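You operate a simulated robot arm through the tools that you are given. There is no shell and no other tool.

You are at the controls of a simulated robot arm. One attempt, no reset.

Task
Empty the jar of white frit into the steel frit dish.
Fine: dish on the graphite slab; nothing spilt; jar back in its place with its lid on; glass stays. Set down upright: jar of white frit.

Only the result counts: the job must be done as asked and must still hold three seconds after the hand-in. Knocking over, shifting, dropping, spilling or breaking anything else fails it. Lids that push on must go on centred and level and be pressed home; caps that screw on are set level and turned clockwise until they are tight.

Robot
A 6-joint arm with a two-finger gripper, fixed in place. Base frame: the origin is on the floor under the middle of its stand, x ahead of it, y to its left, z up; the work surface is at about z = 1.03. Units: m, degrees, N and s.
With the tool pointing down near the work surface it reaches from about 0.36 to 0.86 m from the base axis. Its first joint turns from -166.0 to 166.0 degrees. Payload 2.45 kg.
Tool frame: the origin (TCP) lies between the finger pads and is the grasp point; the fingertips stand 0.02 m ahead of it; z points along the fingers, y is the line along which they close. The gripper opens to 0.14 m; its body begins 0.168 m behind the TCP.
Orientation is that of the tool frame in the base frame, as a unit quaternion [x, y, z, w]. With the fingers straight down and closing along the base's y, the tool's x points along the base's -x, its y along +y and its z along -z.

Tools
- The arm moves only by the tool drive_tool. Its argument "deltas" is a list of rows, each a list of 7 numbers: the closure, from 0 (fully open) to 1 (shut), then the shift along the base's x, y, z in m, then the turn, a rotation vector about the base's x, y, z in degrees. In form: [[hand, tx, ty, tz, ax, ay, az], ...]. A call has 1 to 20 rows; each row shifts and turns the commanded pose from where the row before left it. Each row takes 0.2 s and may step no farther than 0.05 m and 8.6 degrees from the row before; otherwise, or with a gripper value out of range, the whole call is refused. Where a pose cannot be reached the arm comes as near as it can. A force on the tool above 70 N (or 10 N above the force at the start of the call, whichever is more), or a blocked arm, ends the call early, and 0.2 s more pass. The fingers move at their own pace (about 0.045 m/s each) and stop on an object; they squeeze with about 45 N. The grip force told is the motor's: it shows also when the fingers shut on nothing. Time passes only in rows, and 0.2 s behind the last, so rows that do not move let the fingers close. The reply holds the time, the measured pose of the TCP, the force on the tool along the base axes, the opening and the grip force, in the units named above and with some noise, with the torque about the TCP (base axes, N m) and any sound that the robot's microphone picked up.
- Cameras (640 x 400 px; columns grow to the right, rows downward): "scene" is fixed at [0.2185, 0.5071, 1.8088]; the picture's right is [0.07, -1.00, 0.00], its down [-0.91, -0.06, -0.40] and it looks along [0.40, 0.03, -0.91] (base axes); focal length 315 px, centre (320, 200). "wrist" rides on the gripper at [0.078, 0.011, -0.209] in the tool frame; the picture's right is [-0.14, 0.99, 0.00], its down [-0.92, -0.13, -0.37] and it looks along [-0.37, -0.05, 0.93] (tool axes); focal length 280 px, centre (320, 200). There is no depth. A picture from a camera that has moved, and an enlarged one, comes with that camera's place and axes in the base frame and with its lens. The place of the scene camera against the robot may be out by one fixed shift of up to 0.012 m in any direction.
- get_image(camera): a new picture of that camera. The clock stands still meanwhile.
- slide_trunk(by): moves the trunk up (or, below 0, down) by that many m; the arm rides with it, the base frame stays. It gives what a move gives, with no picture.
- inspect(camera, box): a new picture of the part [left, top, right, bottom] of that camera's present view, enlarged. The clock stands still meanwhile.
- sign_off(): hands the job in; it is judged then, once.

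Nothing tells you positions but the pictures and the camera data. Unless the task says otherwise, let go and move clear before handing in.

The tools are called after ">>>" as a command line: name --pt "numbers of a row" for each row, then --argument value for the rest, lists and objects as JSON in quotes. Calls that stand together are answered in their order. drive_tool: Moves the arm, as the interface text tells. Its arguments: {"type":"object","properties":{"deltas":{"type":"array"}},"required":["deltas"]} The other tools are called the same way: slide_trunk (by) moves the trunk up or down; get_image (camera) takes a picture; inspect (camera, box) takes an enlarged picture of a part of a camera's view; sign_off () hands the job in.

At the start:

```text
time_s: 0.0
ee_pos: [0.487, 0.32, 1.3397]
orientation: [0.0, 1.0, 0.0, 0.0]
contact_force: [0.7, 1.2, 0.5]
moment: [0.04, 0.0, 0.0]
grip_width: 0.1401
gripper_force: 0.1
trunk travel left (down, up): [-0.1, 0.13]
```

scene: 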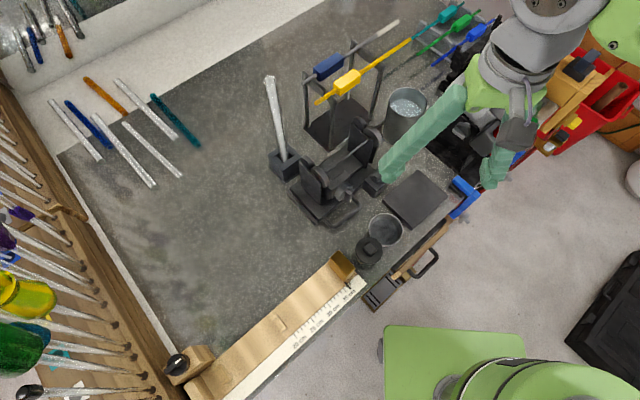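
wrist: 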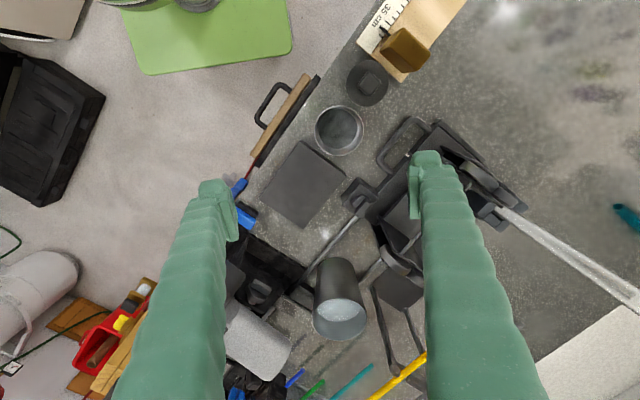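

I see a crowded bench with a graphite slab, a small steel dish and a dark lidded jar near the ruler. I'll look closer at each before moving.

>>> inspect --camera "scene" --box '[320, 150, 480, 310]'

>>> inspect --camera "wrist" --box '[230, 40, 450, 220]'

>>> inspect --camera "wrist" --box '[210, 160, 450, 400]'

>>> inspect --camera "scene" --box '[260, 20, 420, 240]'

```text
2.50 times, centred on (400, 230) of scene
camera zoom: at [0.2185, 0.5071, 1.8088], right [0.07, -1.0, 0.0], down [-0.91, -0.06, -0.4], along [0.4, 0.03, -0.91], focal length 787 px, centre (120, 125)
```

zoom: 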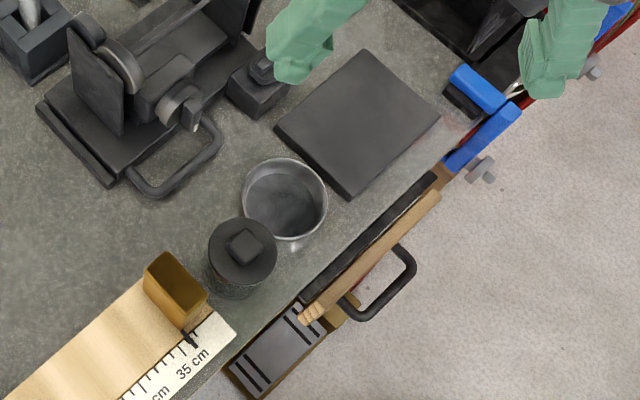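

```text
2.22 times, centred on (340, 130) of wrist
camera zoom: at [0.4091, 0.3315, 1.5493], right [0.14, 0.99, 0.0], down [0.92, -0.13, 0.37], along [0.37, -0.05, -0.93], focal length 623 px, centre (276, 356)
```

zoom: 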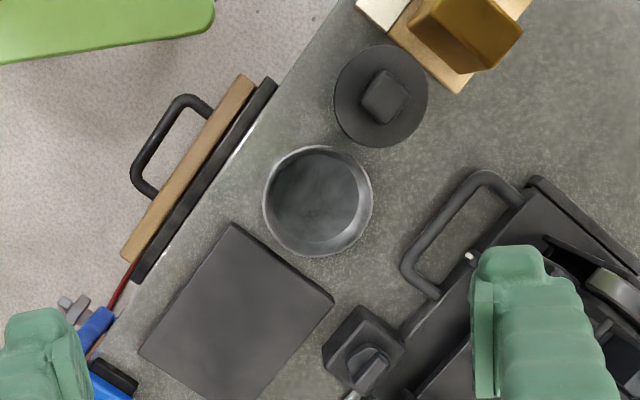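

```text
1.67 times, centred on (330, 280) of wrist
camera zoom: at [0.4091, 0.3315, 1.5493], right [0.14, 0.99, 0.0], down [0.92, -0.13, 0.37], along [0.37, -0.05, -0.93], focal length 467 px, centre (303, 67)
```

zoom: 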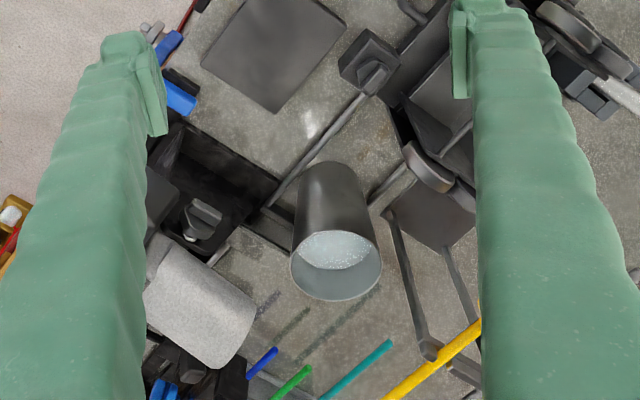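

```text
1.82 times, centred on (340, 130) of scene
camera zoom: at [0.2185, 0.5071, 1.8088], right [0.07, -1.0, 0.0], down [-0.91, -0.06, -0.4], along [0.4, 0.03, -0.91], focal length 572 px, centre (284, 327)
```

zoom: 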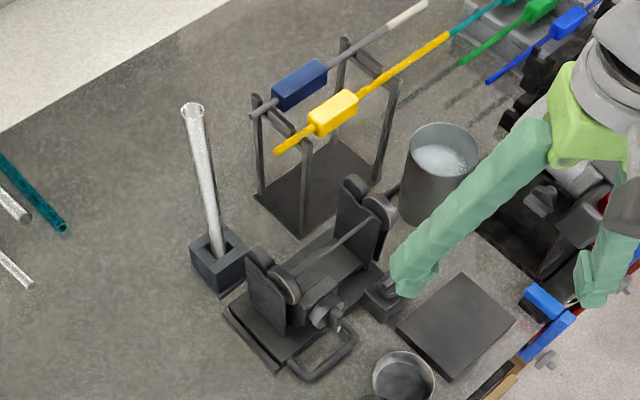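

The dark knobbed-lid jar sits at about (0.41, 0.40), the open steel dish at about (0.48, 0.355), and a square dark slab at about (0.55, 0.30). I'll move the wrist camera over them to check heights and gaps.

>>> drive_tool --pt "0 -0.034 0.0175 -0.0225 0 0 0" --pt "0 -0.034 0.0175 -0.0225 0 0 0" --pt "0 -0.034 0.0175 -0.0225 0 0 0" --pt "0 -0.034 0.0175 -0.0225 0 0 0"

>>> get_image --camera "wrist"

>>> inspect --camera "wrist" --box '[230, 60, 410, 200]'

>>> get_image --camera "scene"

```text
time_s: 1.0
ee_pos: [0.3507, 0.3878, 1.2502]
orientation: [0.0, 1.0, 0.0, -0.001]
contact_force: [-0.5, -0.1, 0.1]
moment: [-0.02, -0.03, 0.03]
grip_width: 0.14
gripper_force: 0.0
trunk travel left (down, up): [-0.1, 0.13]
```

```text
taken
camera wrist: at [0.2727, 0.4003, 1.459], right [0.14, 0.99, 0.0], down [0.92, -0.13, 0.37], along [0.37, -0.05, -0.93], focal length 280 px, centre (320, 200)
```

wrist: 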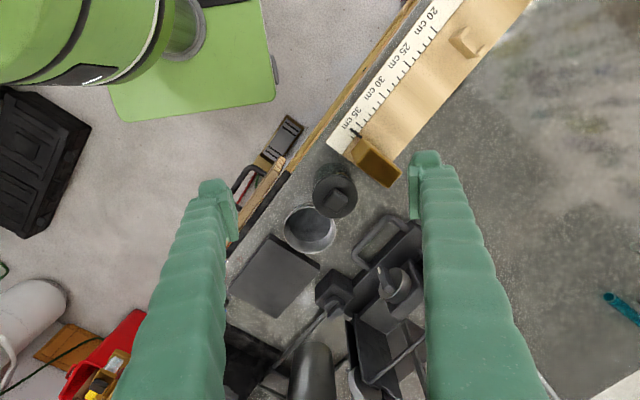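

```text
2.86 times, centred on (320, 130) of wrist
camera zoom: at [0.2727, 0.4003, 1.459], right [0.14, 0.99, 0.0], down [0.92, -0.13, 0.37], along [0.37, -0.05, -0.93], focal length 801 px, centre (320, 400)
```

zoom: 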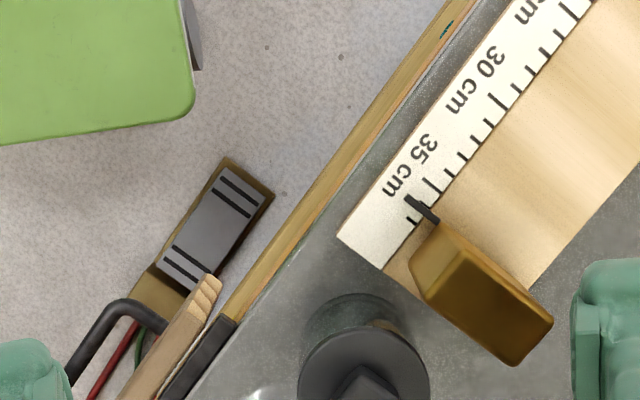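

```text
taken
```

scene: 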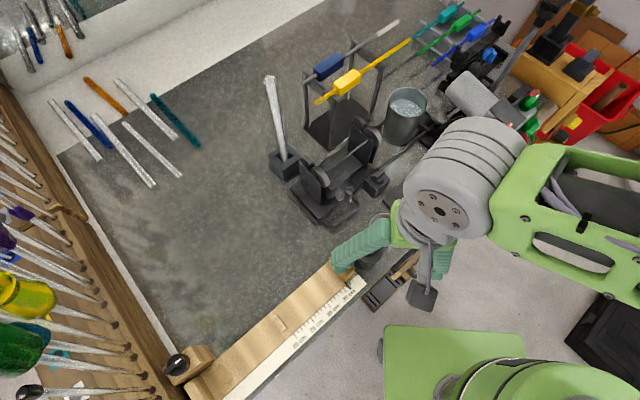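

>>> inspect --camera "wrist" --box '[270, 150, 400, 260]'

>>> inspect --camera "wrist" --box '[230, 200, 430, 380]'

```text
3.64 times, centred on (335, 205) of wrist
camera zoom: at [0.2727, 0.4003, 1.459], right [0.14, 0.99, 0.0], down [0.92, -0.13, 0.37], along [0.37, -0.05, -0.93], focal length 1020 px, centre (266, 182)
```

zoom: 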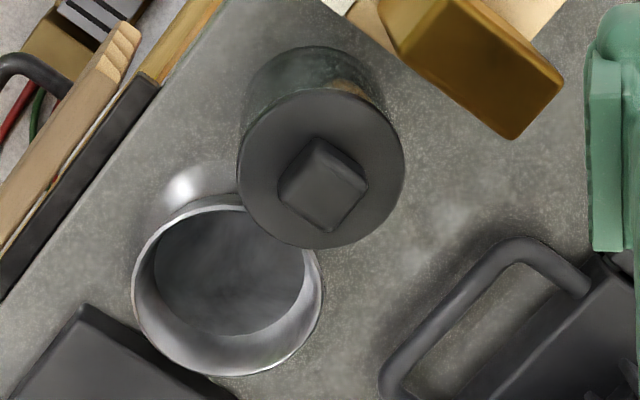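

```text
2.22 times, centred on (330, 290) of wrist
camera zoom: at [0.2727, 0.4003, 1.459], right [0.14, 0.99, 0.0], down [0.92, -0.13, 0.37], along [0.37, -0.05, -0.93], focal length 623 px, centre (298, 0)
```

zoom: 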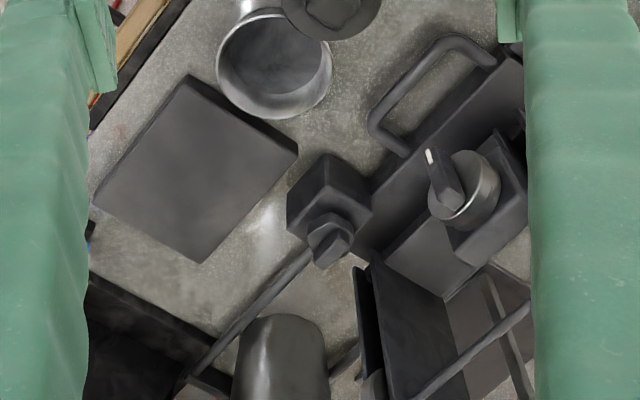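

The jar lid is at z≈1.10 (centre ≈(0.413,0.402)) and the dish rim at z≈1.057 (centre ≈(0.481,0.355)). The slab is about 0.10×0.14 m, centred near (0.582,0.271) and turned 45°. Next I'll swing the camera for a lower side view of the jar and its lid.

>>> drive_tool --pt "0 -0.0075 -0.016 -0.008 0 0 7.5" --pt "0 -0.0075 -0.016 -0.008 0 0 7.5" --pt "0 -0.0075 -0.016 -0.008 0 0 7.5" --pt "0 -0.0075 -0.016 -0.008 0 0 7.5" --pt "0 -0.0075 -0.016 -0.008 0 0 7.5" --pt "0 -0.0075 -0.016 -0.008 0 0 7.5" --pt "0 0 0 0 5.3 -5.3 0" --pt "0 0 0 0 5.3 -5.3 0" --pt "0 0 0 0 5.3 -5.3 0" --pt "0 0 0 0 5.3 -5.3 0"

>>> get_image --camera "wrist"

```text
time_s: 3.2
ee_pos: [0.3139, 0.3047, 1.2133]
orientation: [-0.37, 0.893, 0.099, 0.238]
contact_force: [0.3, 0.9, -0.4]
moment: [-0.05, 0.03, 0.0]
grip_width: 0.1402
gripper_force: 0.0
out of reach, approached as far as the arm can: row 10
trunk travel left (down, up): [-0.1, 0.13]
```

```text
taken
camera wrist: at [0.1852, 0.1917, 1.3557], right [-0.62, 0.79, 0.07], down [0.53, 0.34, 0.78], along [0.59, 0.51, -0.63], focal length 280 px, centre (320, 200)
```

wrist: 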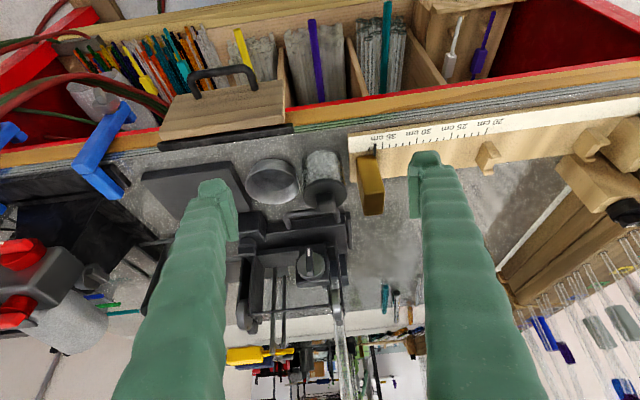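

>>> inspect --camera "wrist" --box '[230, 130, 400, 230]'

>>> inspect --camera "wrist" --box '[295, 140, 355, 220]'

```text
3.76 times, centred on (315, 180) of wrist
camera zoom: at [0.1852, 0.1917, 1.3557], right [-0.62, 0.79, 0.07], down [0.53, 0.34, 0.78], along [0.59, 0.51, -0.63], focal length 1056 px, centre (339, 275)
```

zoom: 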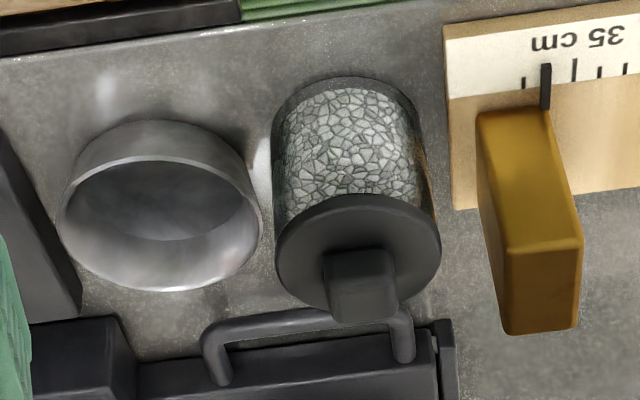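

```text
5.00 times, centred on (325, 180) of wrist
camera zoom: at [0.1852, 0.1917, 1.3557], right [-0.62, 0.79, 0.07], down [0.53, 0.34, 0.78], along [0.59, 0.51, -0.63], focal length 1402 px, centre (295, 300)
```

zoom: 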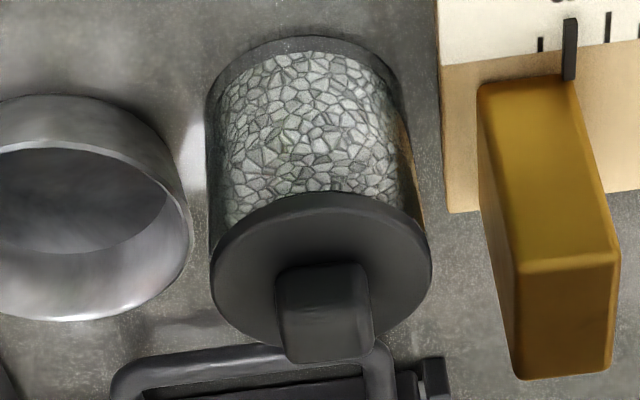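

The jar is clear glass full of white frit, with a plain disc lid and knob, so it's a push-on lid. The dish beside it is empty. I'll go above the dish with the fingers set to close front-to-back, across the bench edge line.

>>> drive_tool --pt "0 0.01 0.004 0.01 -5.3 5.3 0" --pt "0 0.01 0.004 0.01 -5.3 5.3 0" --pt "0 0.01 0.004 0.01 -5.3 5.3 0" --pt "0 0.01 0.004 0.01 -5.3 5.3 0" --pt "0 0.011 0.004 0 0 0 -7.5" --pt "0 0.011 0.004 0 0 0 -7.5" --pt "0 0.011 0.004 0 0 0 -7.5" --pt "0 0.011 0.004 0 0 0 -7.5" --pt "0 0.011 0.004 0 0 0 -7.5" --pt "0 0.011 0.004 0 0 0 -7.5" --pt "0 0.011 0.004 0 0 0 -7.5" --pt "0 0.011 0.004 0 0 0 -7.5" --pt "0 0.011 0.004 0 0 0 -7.5" --pt "0 0.011 0.004 0 0 0 -7.5" --pt "0 0.011 0.004 0 0 0 -7.5" --pt "0 0.011 0.004 0 0 0 -7.5"

>>> get_image --camera "wrist"

>>> get_image --camera "scene"

```text
time_s: 6.6
ee_pos: [0.4851, 0.3682, 1.2532]
orientation: [0.384, 0.924, 0.0, 0.0]
contact_force: [0.1, -0.1, -0.3]
moment: [0.01, 0.0, -0.02]
grip_width: 0.1398
gripper_force: 0.1
trunk travel left (down, up): [-0.1, 0.13]
```

```text
taken
camera wrist: at [0.4383, 0.4329, 1.4618], right [0.8, 0.6, 0.0], down [0.56, -0.74, 0.37], along [0.22, -0.29, -0.93], focal length 280 px, centre (320, 200)
```

wrist: 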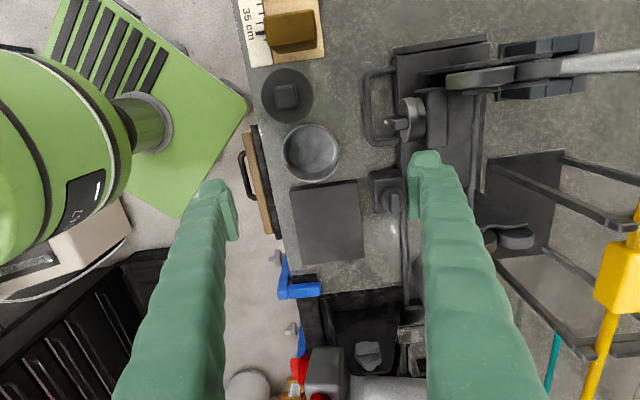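

```text
taken
```

scene: 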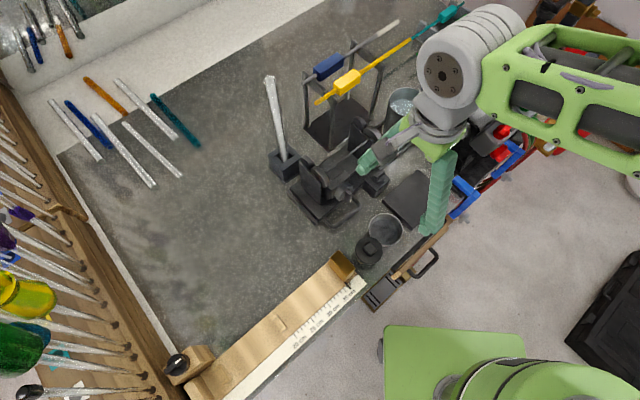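

>>> inspect --camera "wrist" --box '[250, 60, 410, 160]'

>>> inspect --camera "wrist" --box '[250, 160, 430, 280]'

```text
4.00 times, centred on (330, 110) of wrist
camera zoom: at [0.4383, 0.4329, 1.4618], right [0.8, 0.6, 0.0], down [0.56, -0.74, 0.37], along [0.22, -0.29, -0.93], focal length 1122 px, centre (280, 560)
```

zoom: 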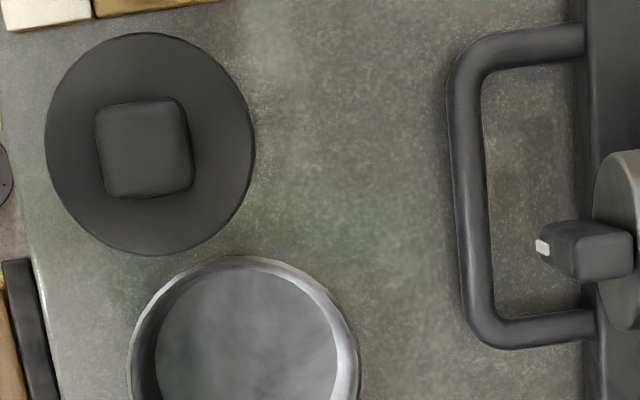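

```text
3.33 times, centred on (340, 220) of wrist
camera zoom: at [0.4383, 0.4329, 1.4618], right [0.8, 0.6, 0.0], down [0.56, -0.74, 0.37], along [0.22, -0.29, -0.93], focal length 935 px, centre (253, 133)
```

zoom: 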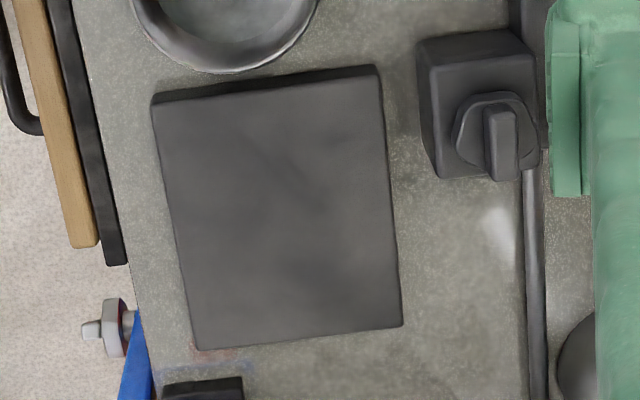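

I take the dish to be centred at about (0.482, 0.354) and the slab top at z≈1.045. The stand's black loop handle is close by, so I'll turn the closing line another 20° to keep the rear finger clear, come halfway down, and check.

>>> drive_tool --pt "0.29 -0.0012 -0.0047 -0.01 0 0 -6.67" --pt "0.29 -0.0012 -0.0047 -0.02 0 0 -6.67" --pt "0.29 -0.0012 -0.0046 -0.02 0 0 -6.66" --pt "0.29 0 0 -0.03 0 0 0" --pt "0.29 0 0 -0.03 0 0 0"

>>> get_image --camera "wrist"

>>> inspect --camera "wrist" --box '[220, 60, 440, 240]'

```text
time_s: 7.8
ee_pos: [0.4826, 0.3547, 1.1432]
orientation: [0.538, 0.843, 0.0, 0.0]
contact_force: [-0.2, 0.4, 0.1]
moment: [0.02, -0.02, -0.03]
grip_width: 0.0992
gripper_force: 0.1
trunk travel left (down, up): [-0.1, 0.13]
```

```text
taken
camera wrist: at [0.4589, 0.4309, 1.3522], right [0.96, 0.29, 0.0], down [0.27, -0.89, 0.37], along [0.11, -0.35, -0.93], focal length 280 px, centre (320, 200)
```

wrist: 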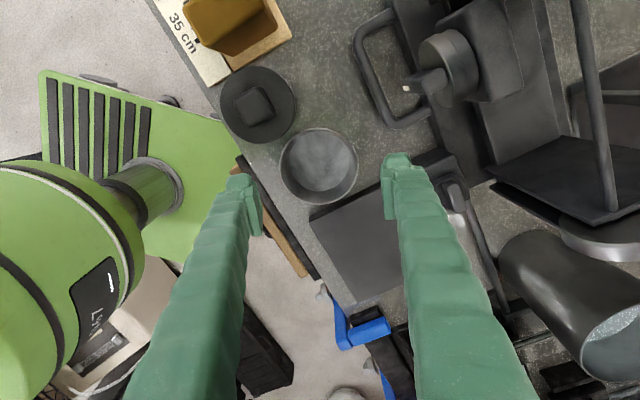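

```text
2.22 times, centred on (330, 150) of wrist
camera zoom: at [0.4589, 0.4309, 1.3522], right [0.96, 0.29, 0.0], down [0.27, -0.89, 0.37], along [0.11, -0.35, -0.93], focal length 623 px, centre (298, 311)
```

zoom: 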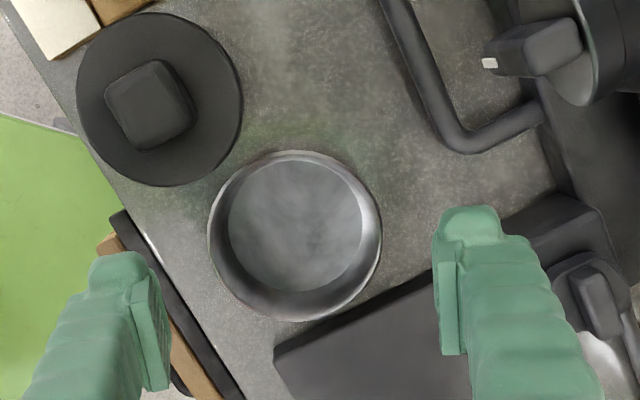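

The dish is centred under the grasp point to within 1 mm and both fingers have room. I'll go down to just above the bench and close.

>>> drive_tool --pt "0.29 0 0 -0.03 0 0 0" --pt "0.29 0 0 -0.03 0 0 0" --pt "0.29 0 0 -0.02 0 0 0" --pt "0.29 0 0 -0.007 0 0 0"

>>> drive_tool --pt "0.5 0 0 0 0 0 0" --pt "0.5 0 0 0 0 0 0" --pt "0.5 0 0 0 0 0 0"

>>> get_image --camera "wrist"

```text
time_s: 8.8
ee_pos: [0.4821, 0.3553, 1.057]
orientation: [0.537, 0.843, 0.0, 0.0]
contact_force: [-0.5, 0.5, 0.2]
moment: [0.0, 0.02, -0.01]
grip_width: 0.0993
gripper_force: 0.1
trunk travel left (down, up): [-0.1, 0.13]
```

```text
time_s: 9.6
ee_pos: [0.4819, 0.3553, 1.0572]
orientation: [0.537, 0.844, 0.0, 0.0]
contact_force: [-0.8, 0.3, 0.3]
moment: [-0.02, 0.01, -0.01]
grip_width: 0.0789
gripper_force: 38.2
trunk travel left (down, up): [-0.1, 0.13]
```

```text
taken
camera wrist: at [0.4591, 0.4311, 1.2656], right [0.96, 0.29, 0.0], down [0.27, -0.89, 0.37], along [0.11, -0.35, -0.93], focal length 280 px, centre (320, 200)
```

wrist: 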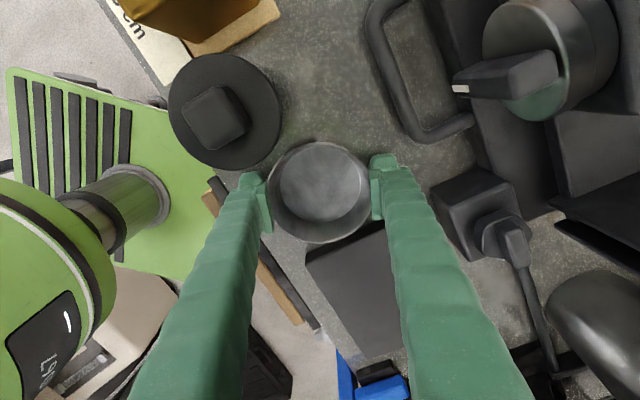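

Gripped at 0.079 m with 38 N. I'll lift it level and carry it over the slab.

>>> drive_tool --pt "0.5 0 0 0.01 0 0 0" --pt "0.5 0 0 0.025 0 0 0" --pt "0.5 0 0 0.025 0 0 0" --pt "0.5 0.0203 -0.018 0 0 0 0" --pt "0.5 0.0203 -0.018 0 0 0 0" --pt "0.5 0.0203 -0.018 0 0 0 0" --pt "0.5 0.0203 -0.018 0 0 0 0" --pt "0.5 0.0202 -0.0181 0 0 0 0" --pt "0.5 0 0 0 0 0 0"

>>> get_image --camera "wrist"

>>> get_image --camera "scene"

```text
time_s: 11.6
ee_pos: [0.5842, 0.2645, 1.1166]
orientation: [0.537, 0.843, 0.0, 0.0]
contact_force: [0.4, -0.1, -1.1]
moment: [0.04, 0.01, 0.01]
grip_width: 0.078
gripper_force: 44.9
trunk travel left (down, up): [-0.1, 0.13]
```

```text
taken
camera wrist: at [0.5617, 0.341, 1.3249], right [0.96, 0.29, 0.0], down [0.27, -0.89, 0.37], along [0.11, -0.35, -0.93], focal length 280 px, centre (320, 200)
```

wrist: 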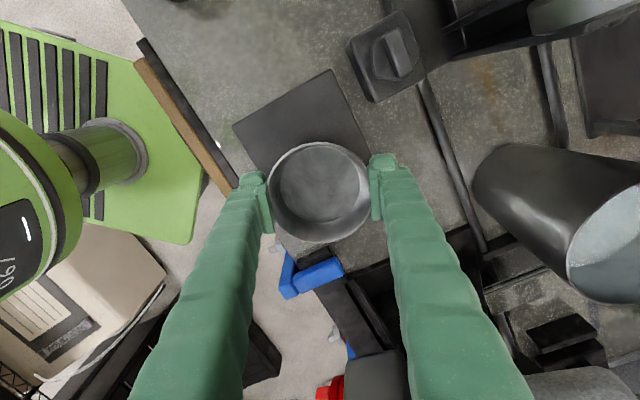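

```text
taken
```

scene: 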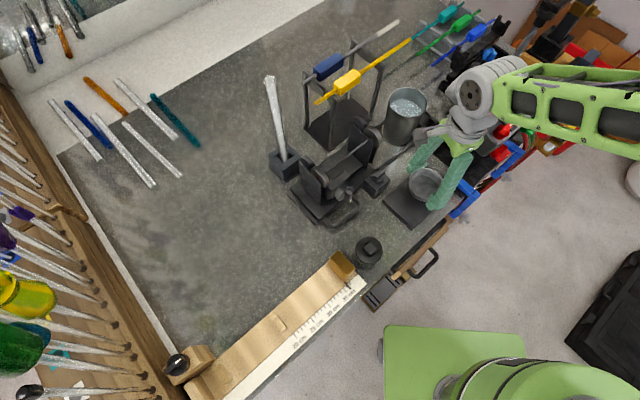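

The dish is held level over the slab centre. I'll lower it gradually and watch for contact.

>>> drive_tool --pt "0.5 0 0 -0.02 0 0 0" --pt "0.5 0 0 -0.015 0 0 0" --pt "0.5 0 0 -0.004 0 0 0" --pt "0.5 0 0 0 0 0 0"

>>> drive_tool --pt "0.5 0 0 -0.002 0 0 0" --pt "0.5 0 0 0 0 0 0"

>>> drive_tool --pt "0.5 0 0 -0.002 0 0 0" --pt "0.5 0 0 0 0 0 0"

```text
time_s: 12.6
ee_pos: [0.5833, 0.2642, 1.078]
orientation: [0.537, 0.844, 0.0, -0.001]
contact_force: [-0.1, -0.3, -1.9]
moment: [0.03, 0.01, 0.01]
grip_width: 0.0775
gripper_force: 45.1
trunk travel left (down, up): [-0.1, 0.13]
```

```text
time_s: 13.2
ee_pos: [0.5835, 0.2636, 1.077]
orientation: [0.538, 0.843, 0.002, 0.001]
contact_force: [3.2, -2.5, 10.9]
moment: [-0.27, 0.3, 0.09]
grip_width: 0.0774
gripper_force: 45.5
trunk travel left (down, up): [-0.1, 0.13]
```

```text
time_s: 13.8
ee_pos: [0.5828, 0.265, 1.0771]
orientation: [0.537, 0.843, 0.003, 0.002]
contact_force: [2.9, 0.3, 34.8]
moment: [-0.57, 0.41, -0.12]
grip_width: 0.0773
gripper_force: 44.5
trunk travel left (down, up): [-0.1, 0.13]
```

Contact is firm, so the dish is on the slab. I'll ease off the push and open the fingers just enough to clear.

>>> drive_tool --pt "0.5 0 0 0.003 0 0 0" --pt "0.42 0 0 0 0 0 0" --pt "0.32 0 0 0 0 0 0" --pt "0.3 0 0 0 0 0 0" --pt "0.3 0 0 0 0 0 0"

>>> get_image --camera "wrist"

```text
time_s: 15.0
ee_pos: [0.5831, 0.2652, 1.0773]
orientation: [0.537, 0.843, 0.0, 0.001]
contact_force: [0.5, -0.4, 0.5]
moment: [-0.01, -0.03, 0.02]
grip_width: 0.0979
gripper_force: 0.0
trunk travel left (down, up): [-0.1, 0.13]
```

```text
taken
camera wrist: at [0.5604, 0.3405, 1.2853], right [0.96, 0.29, 0.0], down [0.27, -0.89, 0.37], along [0.11, -0.35, -0.93], focal length 280 px, centre (320, 200)
```

wrist: 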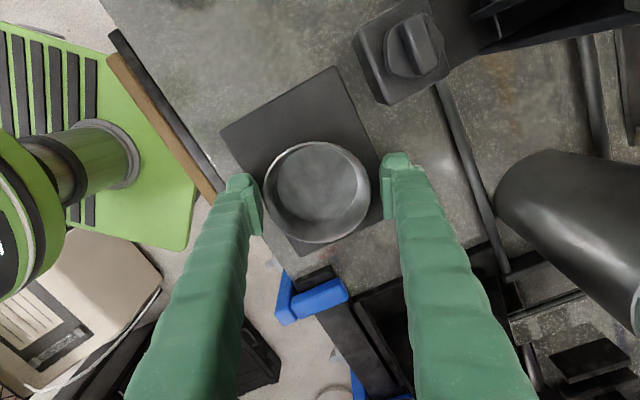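

The dish is released and sits well within the slab. I'll rise, go above the jar lid, and square the closing line with its knob.

>>> drive_tool --pt "0.3 0 0 0.03 0 0 0" --pt "0.3 0 0 0.04 0 0 0" --pt "0.3 0 0 0.05 0 0 0" --pt "0.4 -0.0283 0.0226 0 0 0 6.67" --pt "0.5 -0.0283 0.0226 0 0 0 6.67" --pt "0.5 -0.0283 0.0226 0 0 0 6.66" --pt "0.5 -0.0283 0.0226 0 0 0 0" --pt "0.5 -0.0283 0.0226 0 0 0 0" --pt "0.5 -0.0283 0.0226 0 0 0 0" --pt "0.5 0 0 0 0 0 0"

>>> get_image --camera "wrist"

>>> inspect --camera "wrist" --box '[240, 80, 400, 200]'

>>> inspect --camera "scene" --box '[340, 150, 480, 290]'

```text
time_s: 17.2
ee_pos: [0.4123, 0.3975, 1.1953]
orientation: [0.383, 0.924, 0.0, 0.0]
contact_force: [0.2, 0.0, 0.6]
moment: [-0.04, 0.0, -0.03]
grip_width: 0.0699
gripper_force: 0.0
trunk travel left (down, up): [-0.1, 0.13]
```

```text
taken
camera wrist: at [0.3638, 0.4623, 1.4047], right [0.8, 0.6, 0.0], down [0.56, -0.74, 0.37], along [0.22, -0.29, -0.93], focal length 280 px, centre (320, 200)
```

wrist: 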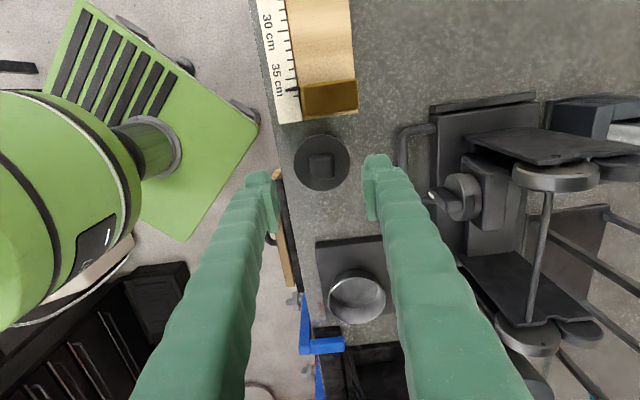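

```text
3.33 times, centred on (320, 140) of wrist
camera zoom: at [0.3638, 0.4623, 1.4047], right [0.8, 0.6, 0.0], down [0.56, -0.74, 0.37], along [0.22, -0.29, -0.93], focal length 935 px, centre (320, 400)
```

zoom: 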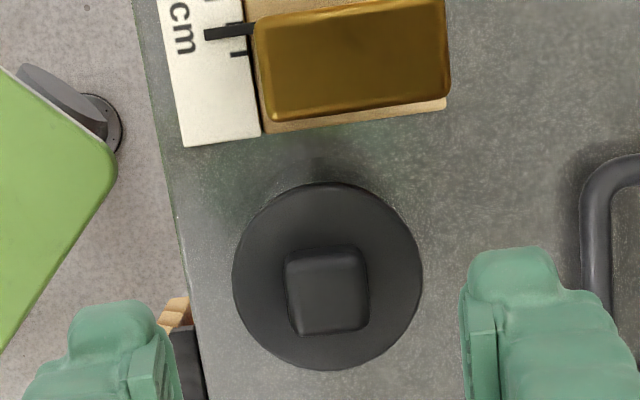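

```text
2.86 times, centred on (410, 220) of scene
camera zoom: at [0.2185, 0.5071, 1.8088], right [0.07, -1.0, 0.0], down [-0.91, -0.06, -0.4], along [0.4, 0.03, -0.91], focal length 899 px, centre (63, 143)
```

zoom: 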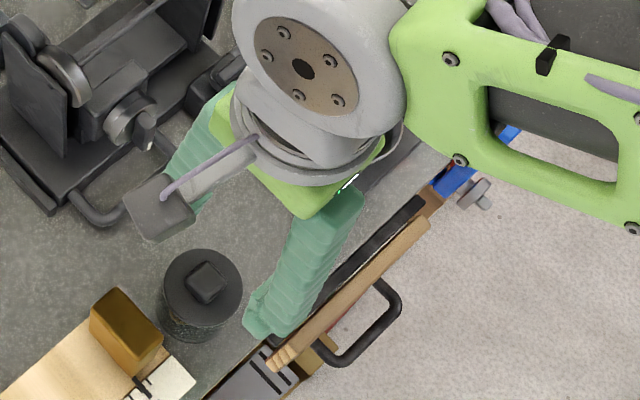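

The lid disc is centred 3 mm towards the back of the current tool axis. The knob is about 25 mm square, 20 mm tall and aligned with the fingers, so I'll lower around it.

>>> drive_tool --pt "0.64 0.0021 0.0021 -0.02 0 0 0" --pt "0.64 0 0 -0.03 0 0 0" --pt "0.64 0 0 -0.015 0 0 0" --pt "0.64 0 0 -0.007 0 0 0" --pt "0.64 0 0 0 0 0 0"

>>> get_image --camera "wrist"

>>> inspect --camera "wrist" --box '[250, 120, 410, 240]'

```text
time_s: 18.4
ee_pos: [0.415, 0.4014, 1.1234]
orientation: [0.383, 0.924, 0.0, 0.0]
contact_force: [0.8, -0.4, 1.2]
moment: [0.02, -0.01, 0.05]
grip_width: 0.0504
gripper_force: 0.0
trunk travel left (down, up): [-0.1, 0.13]
```

```text
taken
camera wrist: at [0.3667, 0.465, 1.333], right [0.8, 0.6, 0.0], down [0.56, -0.74, 0.37], along [0.22, -0.29, -0.93], focal length 280 px, centre (320, 200)
```

wrist: 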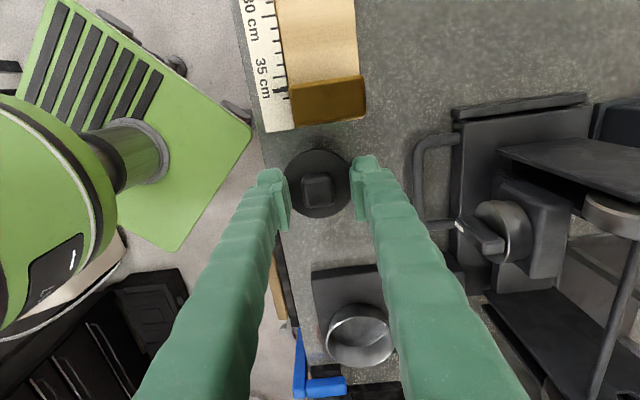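

```text
3.33 times, centred on (330, 180) of wrist
camera zoom: at [0.3667, 0.465, 1.333], right [0.8, 0.6, 0.0], down [0.56, -0.74, 0.37], along [0.22, -0.29, -0.93], focal length 935 px, centre (287, 267)
```

zoom: 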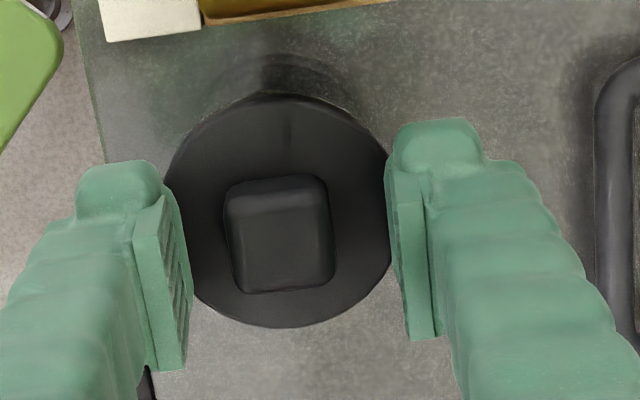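

Both fingers straddle the knob. I'll lower in small steps to find the lid plate height with the fingertips.

>>> drive_tool --pt "0.64 -0.0005 -0.0015 -0.003 0 0 0" --pt "0.64 0 0 0 0 0 0"

>>> drive_tool --pt "0.64 0 0 -0.002 0 0 0" --pt "0.64 0 0 0 0 0 0"

>>> drive_tool --pt "0.64 0 0 -0.002 0 0 0" --pt "0.64 0 0 0 0 0 0"

```text
time_s: 19.0
ee_pos: [0.4142, 0.401, 1.1229]
orientation: [0.383, 0.924, 0.001, 0.0]
contact_force: [0.5, 2.4, 12.9]
moment: [-0.11, 0.17, -0.03]
grip_width: 0.0503
gripper_force: 0.1
trunk travel left (down, up): [-0.1, 0.13]
```

```text
time_s: 19.6
ee_pos: [0.4127, 0.4011, 1.1214]
orientation: [0.382, 0.924, 0.003, 0.001]
contact_force: [1.1, 3.1, 38.0]
moment: [-0.54, 0.61, -0.04]
grip_width: 0.0498
gripper_force: 0.1
trunk travel left (down, up): [-0.1, 0.13]
```

```text
time_s: 20.2
ee_pos: [0.4126, 0.4008, 1.1213]
orientation: [0.382, 0.924, 0.004, 0.001]
contact_force: [2.3, 3.3, 55.3]
moment: [-0.71, 0.8, 0.01]
grip_width: 0.0501
gripper_force: 0.0
trunk travel left (down, up): [-0.1, 0.13]
```

The fingertips touched the lid plate at z≈1.102. I'll back off 2–3 mm, grip the knob and try lifting gently.

>>> drive_tool --pt "0.64 0 0 0.007 0 0 0" --pt "0.64 0 0 0.002 0 0 0" --pt "0.85 0 0 0 0 0 0" --pt "0.95 0 0 0 0 0 0" --pt "0.95 0 0 0 0 0 0" --pt "0.95 0 0 0 0 0 0"

>>> inspect --camera "wrist" --box '[250, 120, 410, 240]'

```text
time_s: 21.6
ee_pos: [0.4137, 0.4005, 1.1264]
orientation: [0.382, 0.924, 0.0, 0.0]
contact_force: [-1.4, -0.5, -1.2]
moment: [-0.04, 0.03, -0.01]
grip_width: 0.024
gripper_force: 43.8
trunk travel left (down, up): [-0.1, 0.13]
heard: snap
```

```text
3.33 times, centred on (330, 180) of wrist
camera zoom: at [0.3668, 0.4642, 1.3349], right [0.8, 0.6, 0.0], down [0.56, -0.74, 0.37], along [0.22, -0.29, -0.93], focal length 935 px, centre (287, 267)
```

zoom: 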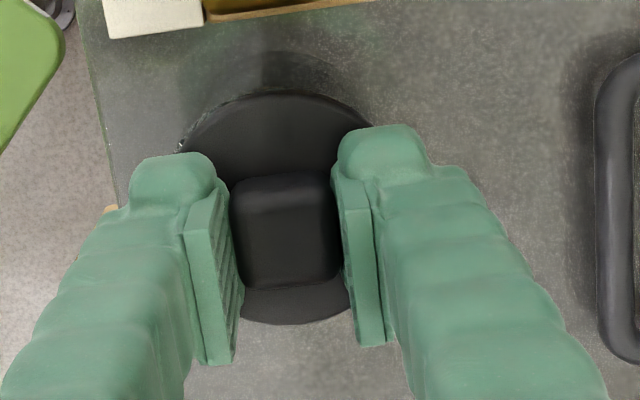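

>>> inspect --camera "scene" --box '[330, 210, 410, 290]'

>>> drive_tool --pt "0.95 0 0 0.002 0 0 0" --pt "0.95 0 0 0 0 0 0"

```text
5.00 times, centred on (370, 250) of scene
camera zoom: at [0.2185, 0.5071, 1.8088], right [0.07, -1.0, 0.0], down [-0.91, -0.06, -0.4], along [0.4, 0.03, -0.91], focal length 1574 px, centre (70, -50)
```

zoom: 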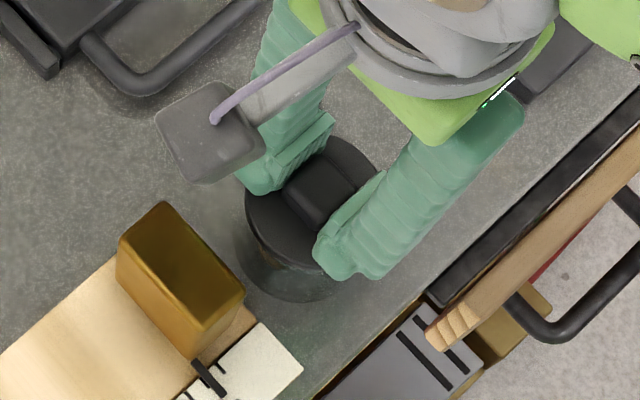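

```text
time_s: 22.2
ee_pos: [0.4146, 0.4002, 1.1283]
orientation: [0.383, 0.924, 0.0, 0.0]
contact_force: [-0.3, -2.0, -0.7]
moment: [-0.01, 0.03, 0.0]
grip_width: 0.0234
gripper_force: 45.6
trunk travel left (down, up): [-0.1, 0.13]
```

>>> drive_tool --pt "0.95 0 0 0.003 0 0 0" --pt "0.95 0 0 0.005 0 0 0" --pt "0.95 0 0 0 0 0 0"

>>> inspect --camera "scene" --box '[330, 210, 410, 290]'

>>> inspect --camera "wrist" --box '[250, 120, 410, 240]'

```text
time_s: 23.0
ee_pos: [0.4137, 0.4014, 1.1357]
orientation: [0.384, 0.924, 0.0, -0.001]
contact_force: [-0.9, 0.2, -0.2]
moment: [0.02, 0.01, -0.01]
grip_width: 0.0237
gripper_force: 44.8
trunk travel left (down, up): [-0.1, 0.13]
```

```text
5.00 times, centred on (370, 250) of scene
camera zoom: at [0.2185, 0.5071, 1.8088], right [0.07, -1.0, 0.0], down [-0.91, -0.06, -0.4], along [0.4, 0.03, -0.91], focal length 1574 px, centre (70, -50)
```

zoom: 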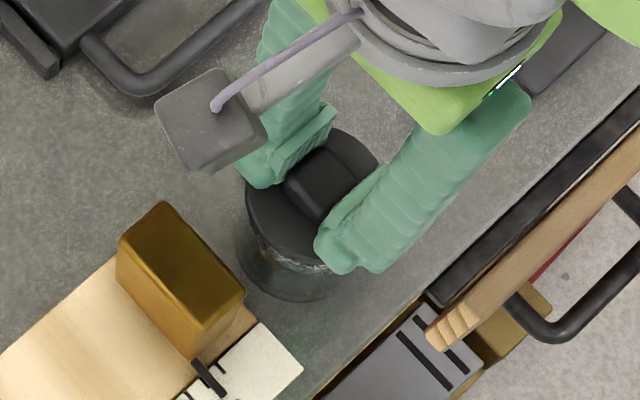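

```text
3.33 times, centred on (330, 180) of wrist
camera zoom: at [0.3669, 0.4649, 1.3455], right [0.8, 0.6, 0.0], down [0.56, -0.74, 0.37], along [0.22, -0.29, -0.93], focal length 935 px, centre (287, 267)
```

zoom: 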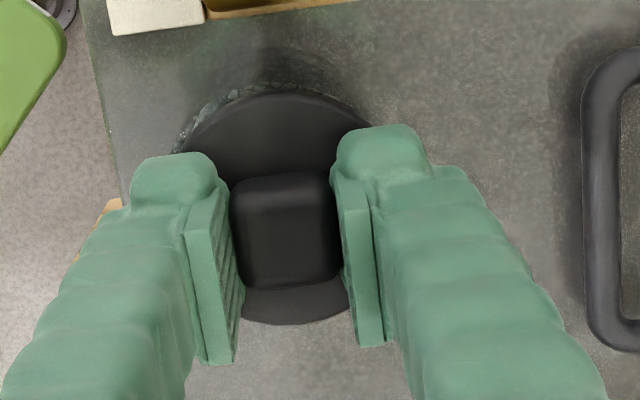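

The lid is off and the jar stayed put, with frit visible under the gap. I'll lift the lid clear and carry it to the empty bench behind the ruler fence, around (0.43, 0.587).

>>> drive_tool --pt "0.95 0 0 0.02 0 0 0" --pt "0.95 0 0 0.035 0 0 0" --pt "0.95 0 0 0.035 0 0 0" --pt "0.95 0 0 0 0 0 0"

>>> inspect --camera "scene" --box '[280, 190, 420, 290]'

>>> get_image --camera "wrist"

```text
time_s: 24.0
ee_pos: [0.4148, 0.4025, 1.2258]
orientation: [0.383, 0.924, 0.0, 0.0]
contact_force: [-1.0, 0.2, 0.8]
moment: [0.02, -0.01, 0.02]
grip_width: 0.0234
gripper_force: 44.5
trunk travel left (down, up): [-0.1, 0.13]
```

```text
4.00 times, centred on (350, 240) of scene
camera zoom: at [0.2185, 0.5071, 1.8088], right [0.07, -1.0, 0.0], down [-0.91, -0.06, -0.4], along [0.4, 0.03, -0.91], focal length 1259 px, centre (200, 40)
```

zoom: 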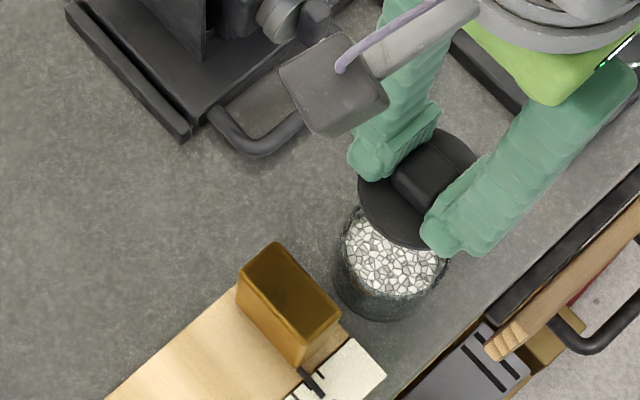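

```text
taken
camera wrist: at [0.3671, 0.4657, 1.4356], right [0.8, 0.6, 0.0], down [0.56, -0.74, 0.37], along [0.22, -0.29, -0.93], focal length 280 px, centre (320, 200)
```

wrist: 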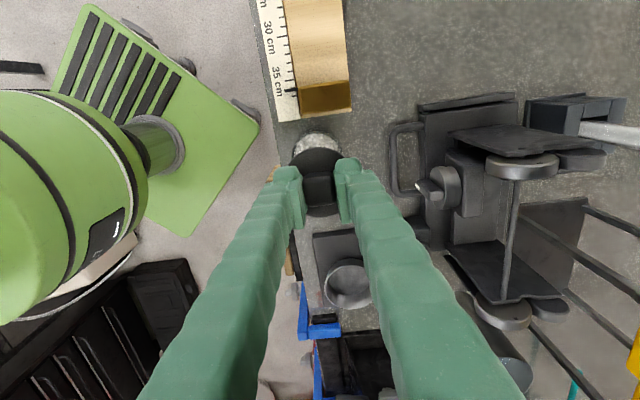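

The jar is open and still in its place. I'm carrying the lid back to the clear spot now.

>>> drive_tool --pt "0.95 0.0033 0.0369 0 0 0 0" --pt "0.95 0.0033 0.0369 0 0 0 0" --pt "0.95 0.0033 0.0369 0 0 0 0" --pt "0.95 0.0033 0.0369 0 0 0 0" --pt "0.95 0.0033 0.0369 0 0 0 0" --pt "0.95 0 0 -0.04 0 0 0" --pt "0.95 0 0 -0.04 0 0 0" --pt "0.95 0 0 0 0 0 0"

>>> get_image --camera "wrist"

>>> get_image --camera "scene"

```text
time_s: 25.8
ee_pos: [0.4307, 0.584, 1.1454]
orientation: [0.382, 0.924, 0.0, 0.001]
contact_force: [0.6, 0.0, 1.5]
moment: [-0.01, 0.05, 0.0]
grip_width: 0.0235
gripper_force: 45.2
trunk travel left (down, up): [-0.1, 0.13]
```

```text
taken
camera wrist: at [0.3831, 0.6479, 1.3541], right [0.8, 0.6, 0.0], down [0.56, -0.74, 0.37], along [0.22, -0.29, -0.93], focal length 280 px, centre (320, 200)
```

wrist: 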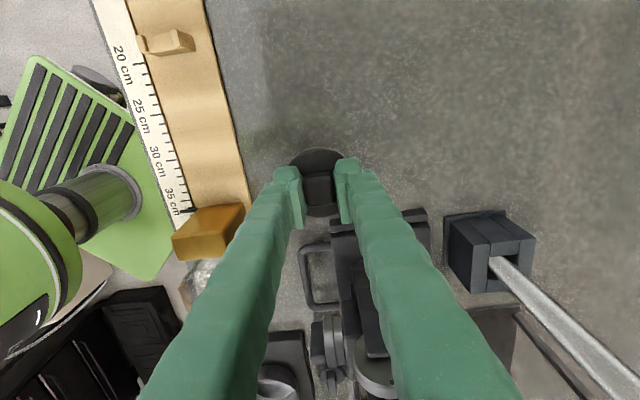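

```text
taken
```

scene: 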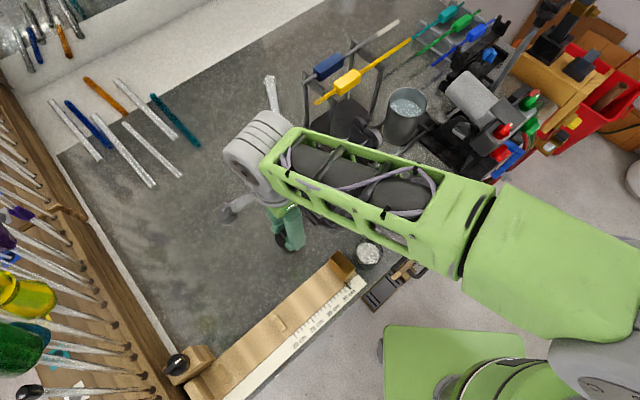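

>>> drive_tool --pt "0.95 0 0 -0.03 0 0 0" --pt "0.95 0 0 -0.025 0 0 0" --pt "0.95 0 0 -0.005 0 0 0" --pt "0.95 0 0 0 0 0 0"

>>> drive_tool --pt "0.95 0 0 -0.004 0 0 0" --pt "0.95 0 0 0 0 0 0"

>>> drive_tool --pt "0.95 0 0 -0.003 0 0 0" --pt "0.95 0 0 0 0 0 0"

```text
time_s: 26.8
ee_pos: [0.432, 0.5852, 1.0868]
orientation: [0.383, 0.924, 0.0, 0.0]
contact_force: [0.1, -0.4, -0.6]
moment: [0.02, -0.01, 0.01]
grip_width: 0.0232
gripper_force: 44.9
trunk travel left (down, up): [-0.1, 0.13]
```

```text
time_s: 27.4
ee_pos: [0.4317, 0.5862, 1.0824]
orientation: [0.383, 0.924, 0.0, 0.0]
contact_force: [-0.4, 0.4, -0.1]
moment: [-0.03, -0.01, 0.02]
grip_width: 0.0236
gripper_force: 45.5
trunk travel left (down, up): [-0.1, 0.13]
```

```text
time_s: 28.0
ee_pos: [0.4305, 0.5854, 1.0793]
orientation: [0.383, 0.924, 0.0, 0.0]
contact_force: [-0.3, -0.1, -2.0]
moment: [0.01, 0.01, 0.0]
grip_width: 0.0236
gripper_force: 45.0
trunk travel left (down, up): [-0.1, 0.13]
```

>>> drive_tool --pt "0.95 0 0 -0.004 0 0 0" --pt "0.95 0 0 0 0 0 0"

>>> drive_tool --pt "0.95 0 0 -0.003 0 0 0" --pt "0.95 0 0 0 0 0 0"

>>> drive_tool --pt "0.95 0 0 -0.003 0 0 0" --pt "0.95 0 0 0 0 0 0"

```text
time_s: 28.6
ee_pos: [0.4312, 0.5871, 1.0752]
orientation: [0.383, 0.924, -0.001, 0.0]
contact_force: [0.9, 0.0, -0.6]
moment: [0.01, -0.01, 0.02]
grip_width: 0.0235
gripper_force: 45.0
trunk travel left (down, up): [-0.1, 0.13]
```

```text
time_s: 29.2
ee_pos: [0.4311, 0.5859, 1.0724]
orientation: [0.383, 0.924, 0.0, -0.001]
contact_force: [0.3, -0.1, -0.2]
moment: [0.01, -0.01, -0.01]
grip_width: 0.0233
gripper_force: 44.6
trunk travel left (down, up): [-0.1, 0.13]
```

```text
time_s: 29.8
ee_pos: [0.431, 0.5866, 1.0696]
orientation: [0.382, 0.924, 0.0, 0.0]
contact_force: [-0.6, 0.3, -0.3]
moment: [0.01, 0.02, -0.01]
grip_width: 0.0235
gripper_force: 44.9
trunk travel left (down, up): [-0.1, 0.13]
```

>>> drive_tool --pt "0.95 0 0 -0.003 0 0 0" --pt "0.95 0 0 0 0 0 0"

>>> drive_tool --pt "0.95 0 0 -0.003 0 0 0" --pt "0.95 0 0 0 0 0 0"

>>> inspect --camera "wrist" --box '[240, 120, 400, 240]'

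```text
time_s: 30.4
ee_pos: [0.4312, 0.5849, 1.0665]
orientation: [0.383, 0.924, 0.0, 0.0]
contact_force: [-0.4, 0.3, 0.4]
moment: [-0.02, -0.05, -0.03]
grip_width: 0.0235
gripper_force: 45.6
trunk travel left (down, up): [-0.1, 0.13]
```

```text
time_s: 31.0
ee_pos: [0.4309, 0.5852, 1.0635]
orientation: [0.382, 0.924, 0.0, 0.0]
contact_force: [0.1, -0.6, -0.3]
moment: [0.01, 0.0, -0.02]
grip_width: 0.0234
gripper_force: 44.9
trunk travel left (down, up): [-0.1, 0.13]
```

```text
3.33 times, centred on (320, 180) of wrist
camera zoom: at [0.3838, 0.6491, 1.2728], right [0.8, 0.6, 0.0], down [0.56, -0.74, 0.37], along [0.22, -0.29, -0.93], focal length 935 px, centre (320, 267)
```

zoom: 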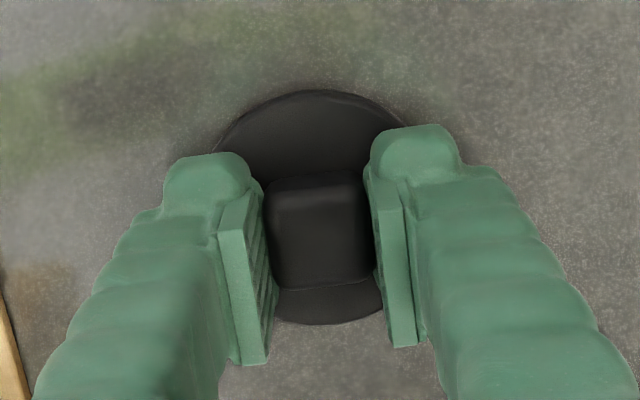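

>>> drive_tool --pt "0.95 0 0 -0.002 0 0 0" --pt "0.95 0 0 0 0 0 0"

>>> drive_tool --pt "0.95 0 0 -0.002 0 0 0" --pt "0.95 0 0 0 0 0 0"

>>> drive_tool --pt "0.95 0 0 -0.002 0 0 0" --pt "0.95 0 0 0 0 0 0"

```text
time_s: 31.6
ee_pos: [0.4305, 0.5859, 1.0633]
orientation: [0.383, 0.924, 0.0, 0.0]
contact_force: [0.4, 0.4, 9.6]
moment: [0.01, -0.01, 0.01]
grip_width: 0.0233
gripper_force: 45.1
trunk travel left (down, up): [-0.1, 0.13]
```

```text
time_s: 32.2
ee_pos: [0.4319, 0.586, 1.0619]
orientation: [0.383, 0.924, 0.003, 0.001]
contact_force: [1.5, 0.3, 28.5]
moment: [-0.02, 0.01, -0.04]
grip_width: 0.0232
gripper_force: 44.5
trunk travel left (down, up): [-0.1, 0.13]
```

```text
time_s: 32.8
ee_pos: [0.4312, 0.585, 1.0626]
orientation: [0.382, 0.924, 0.005, 0.001]
contact_force: [3.8, 0.8, 45.4]
moment: [0.04, 0.04, -0.02]
grip_width: 0.0233
gripper_force: 44.9
trunk travel left (down, up): [-0.1, 0.13]
```

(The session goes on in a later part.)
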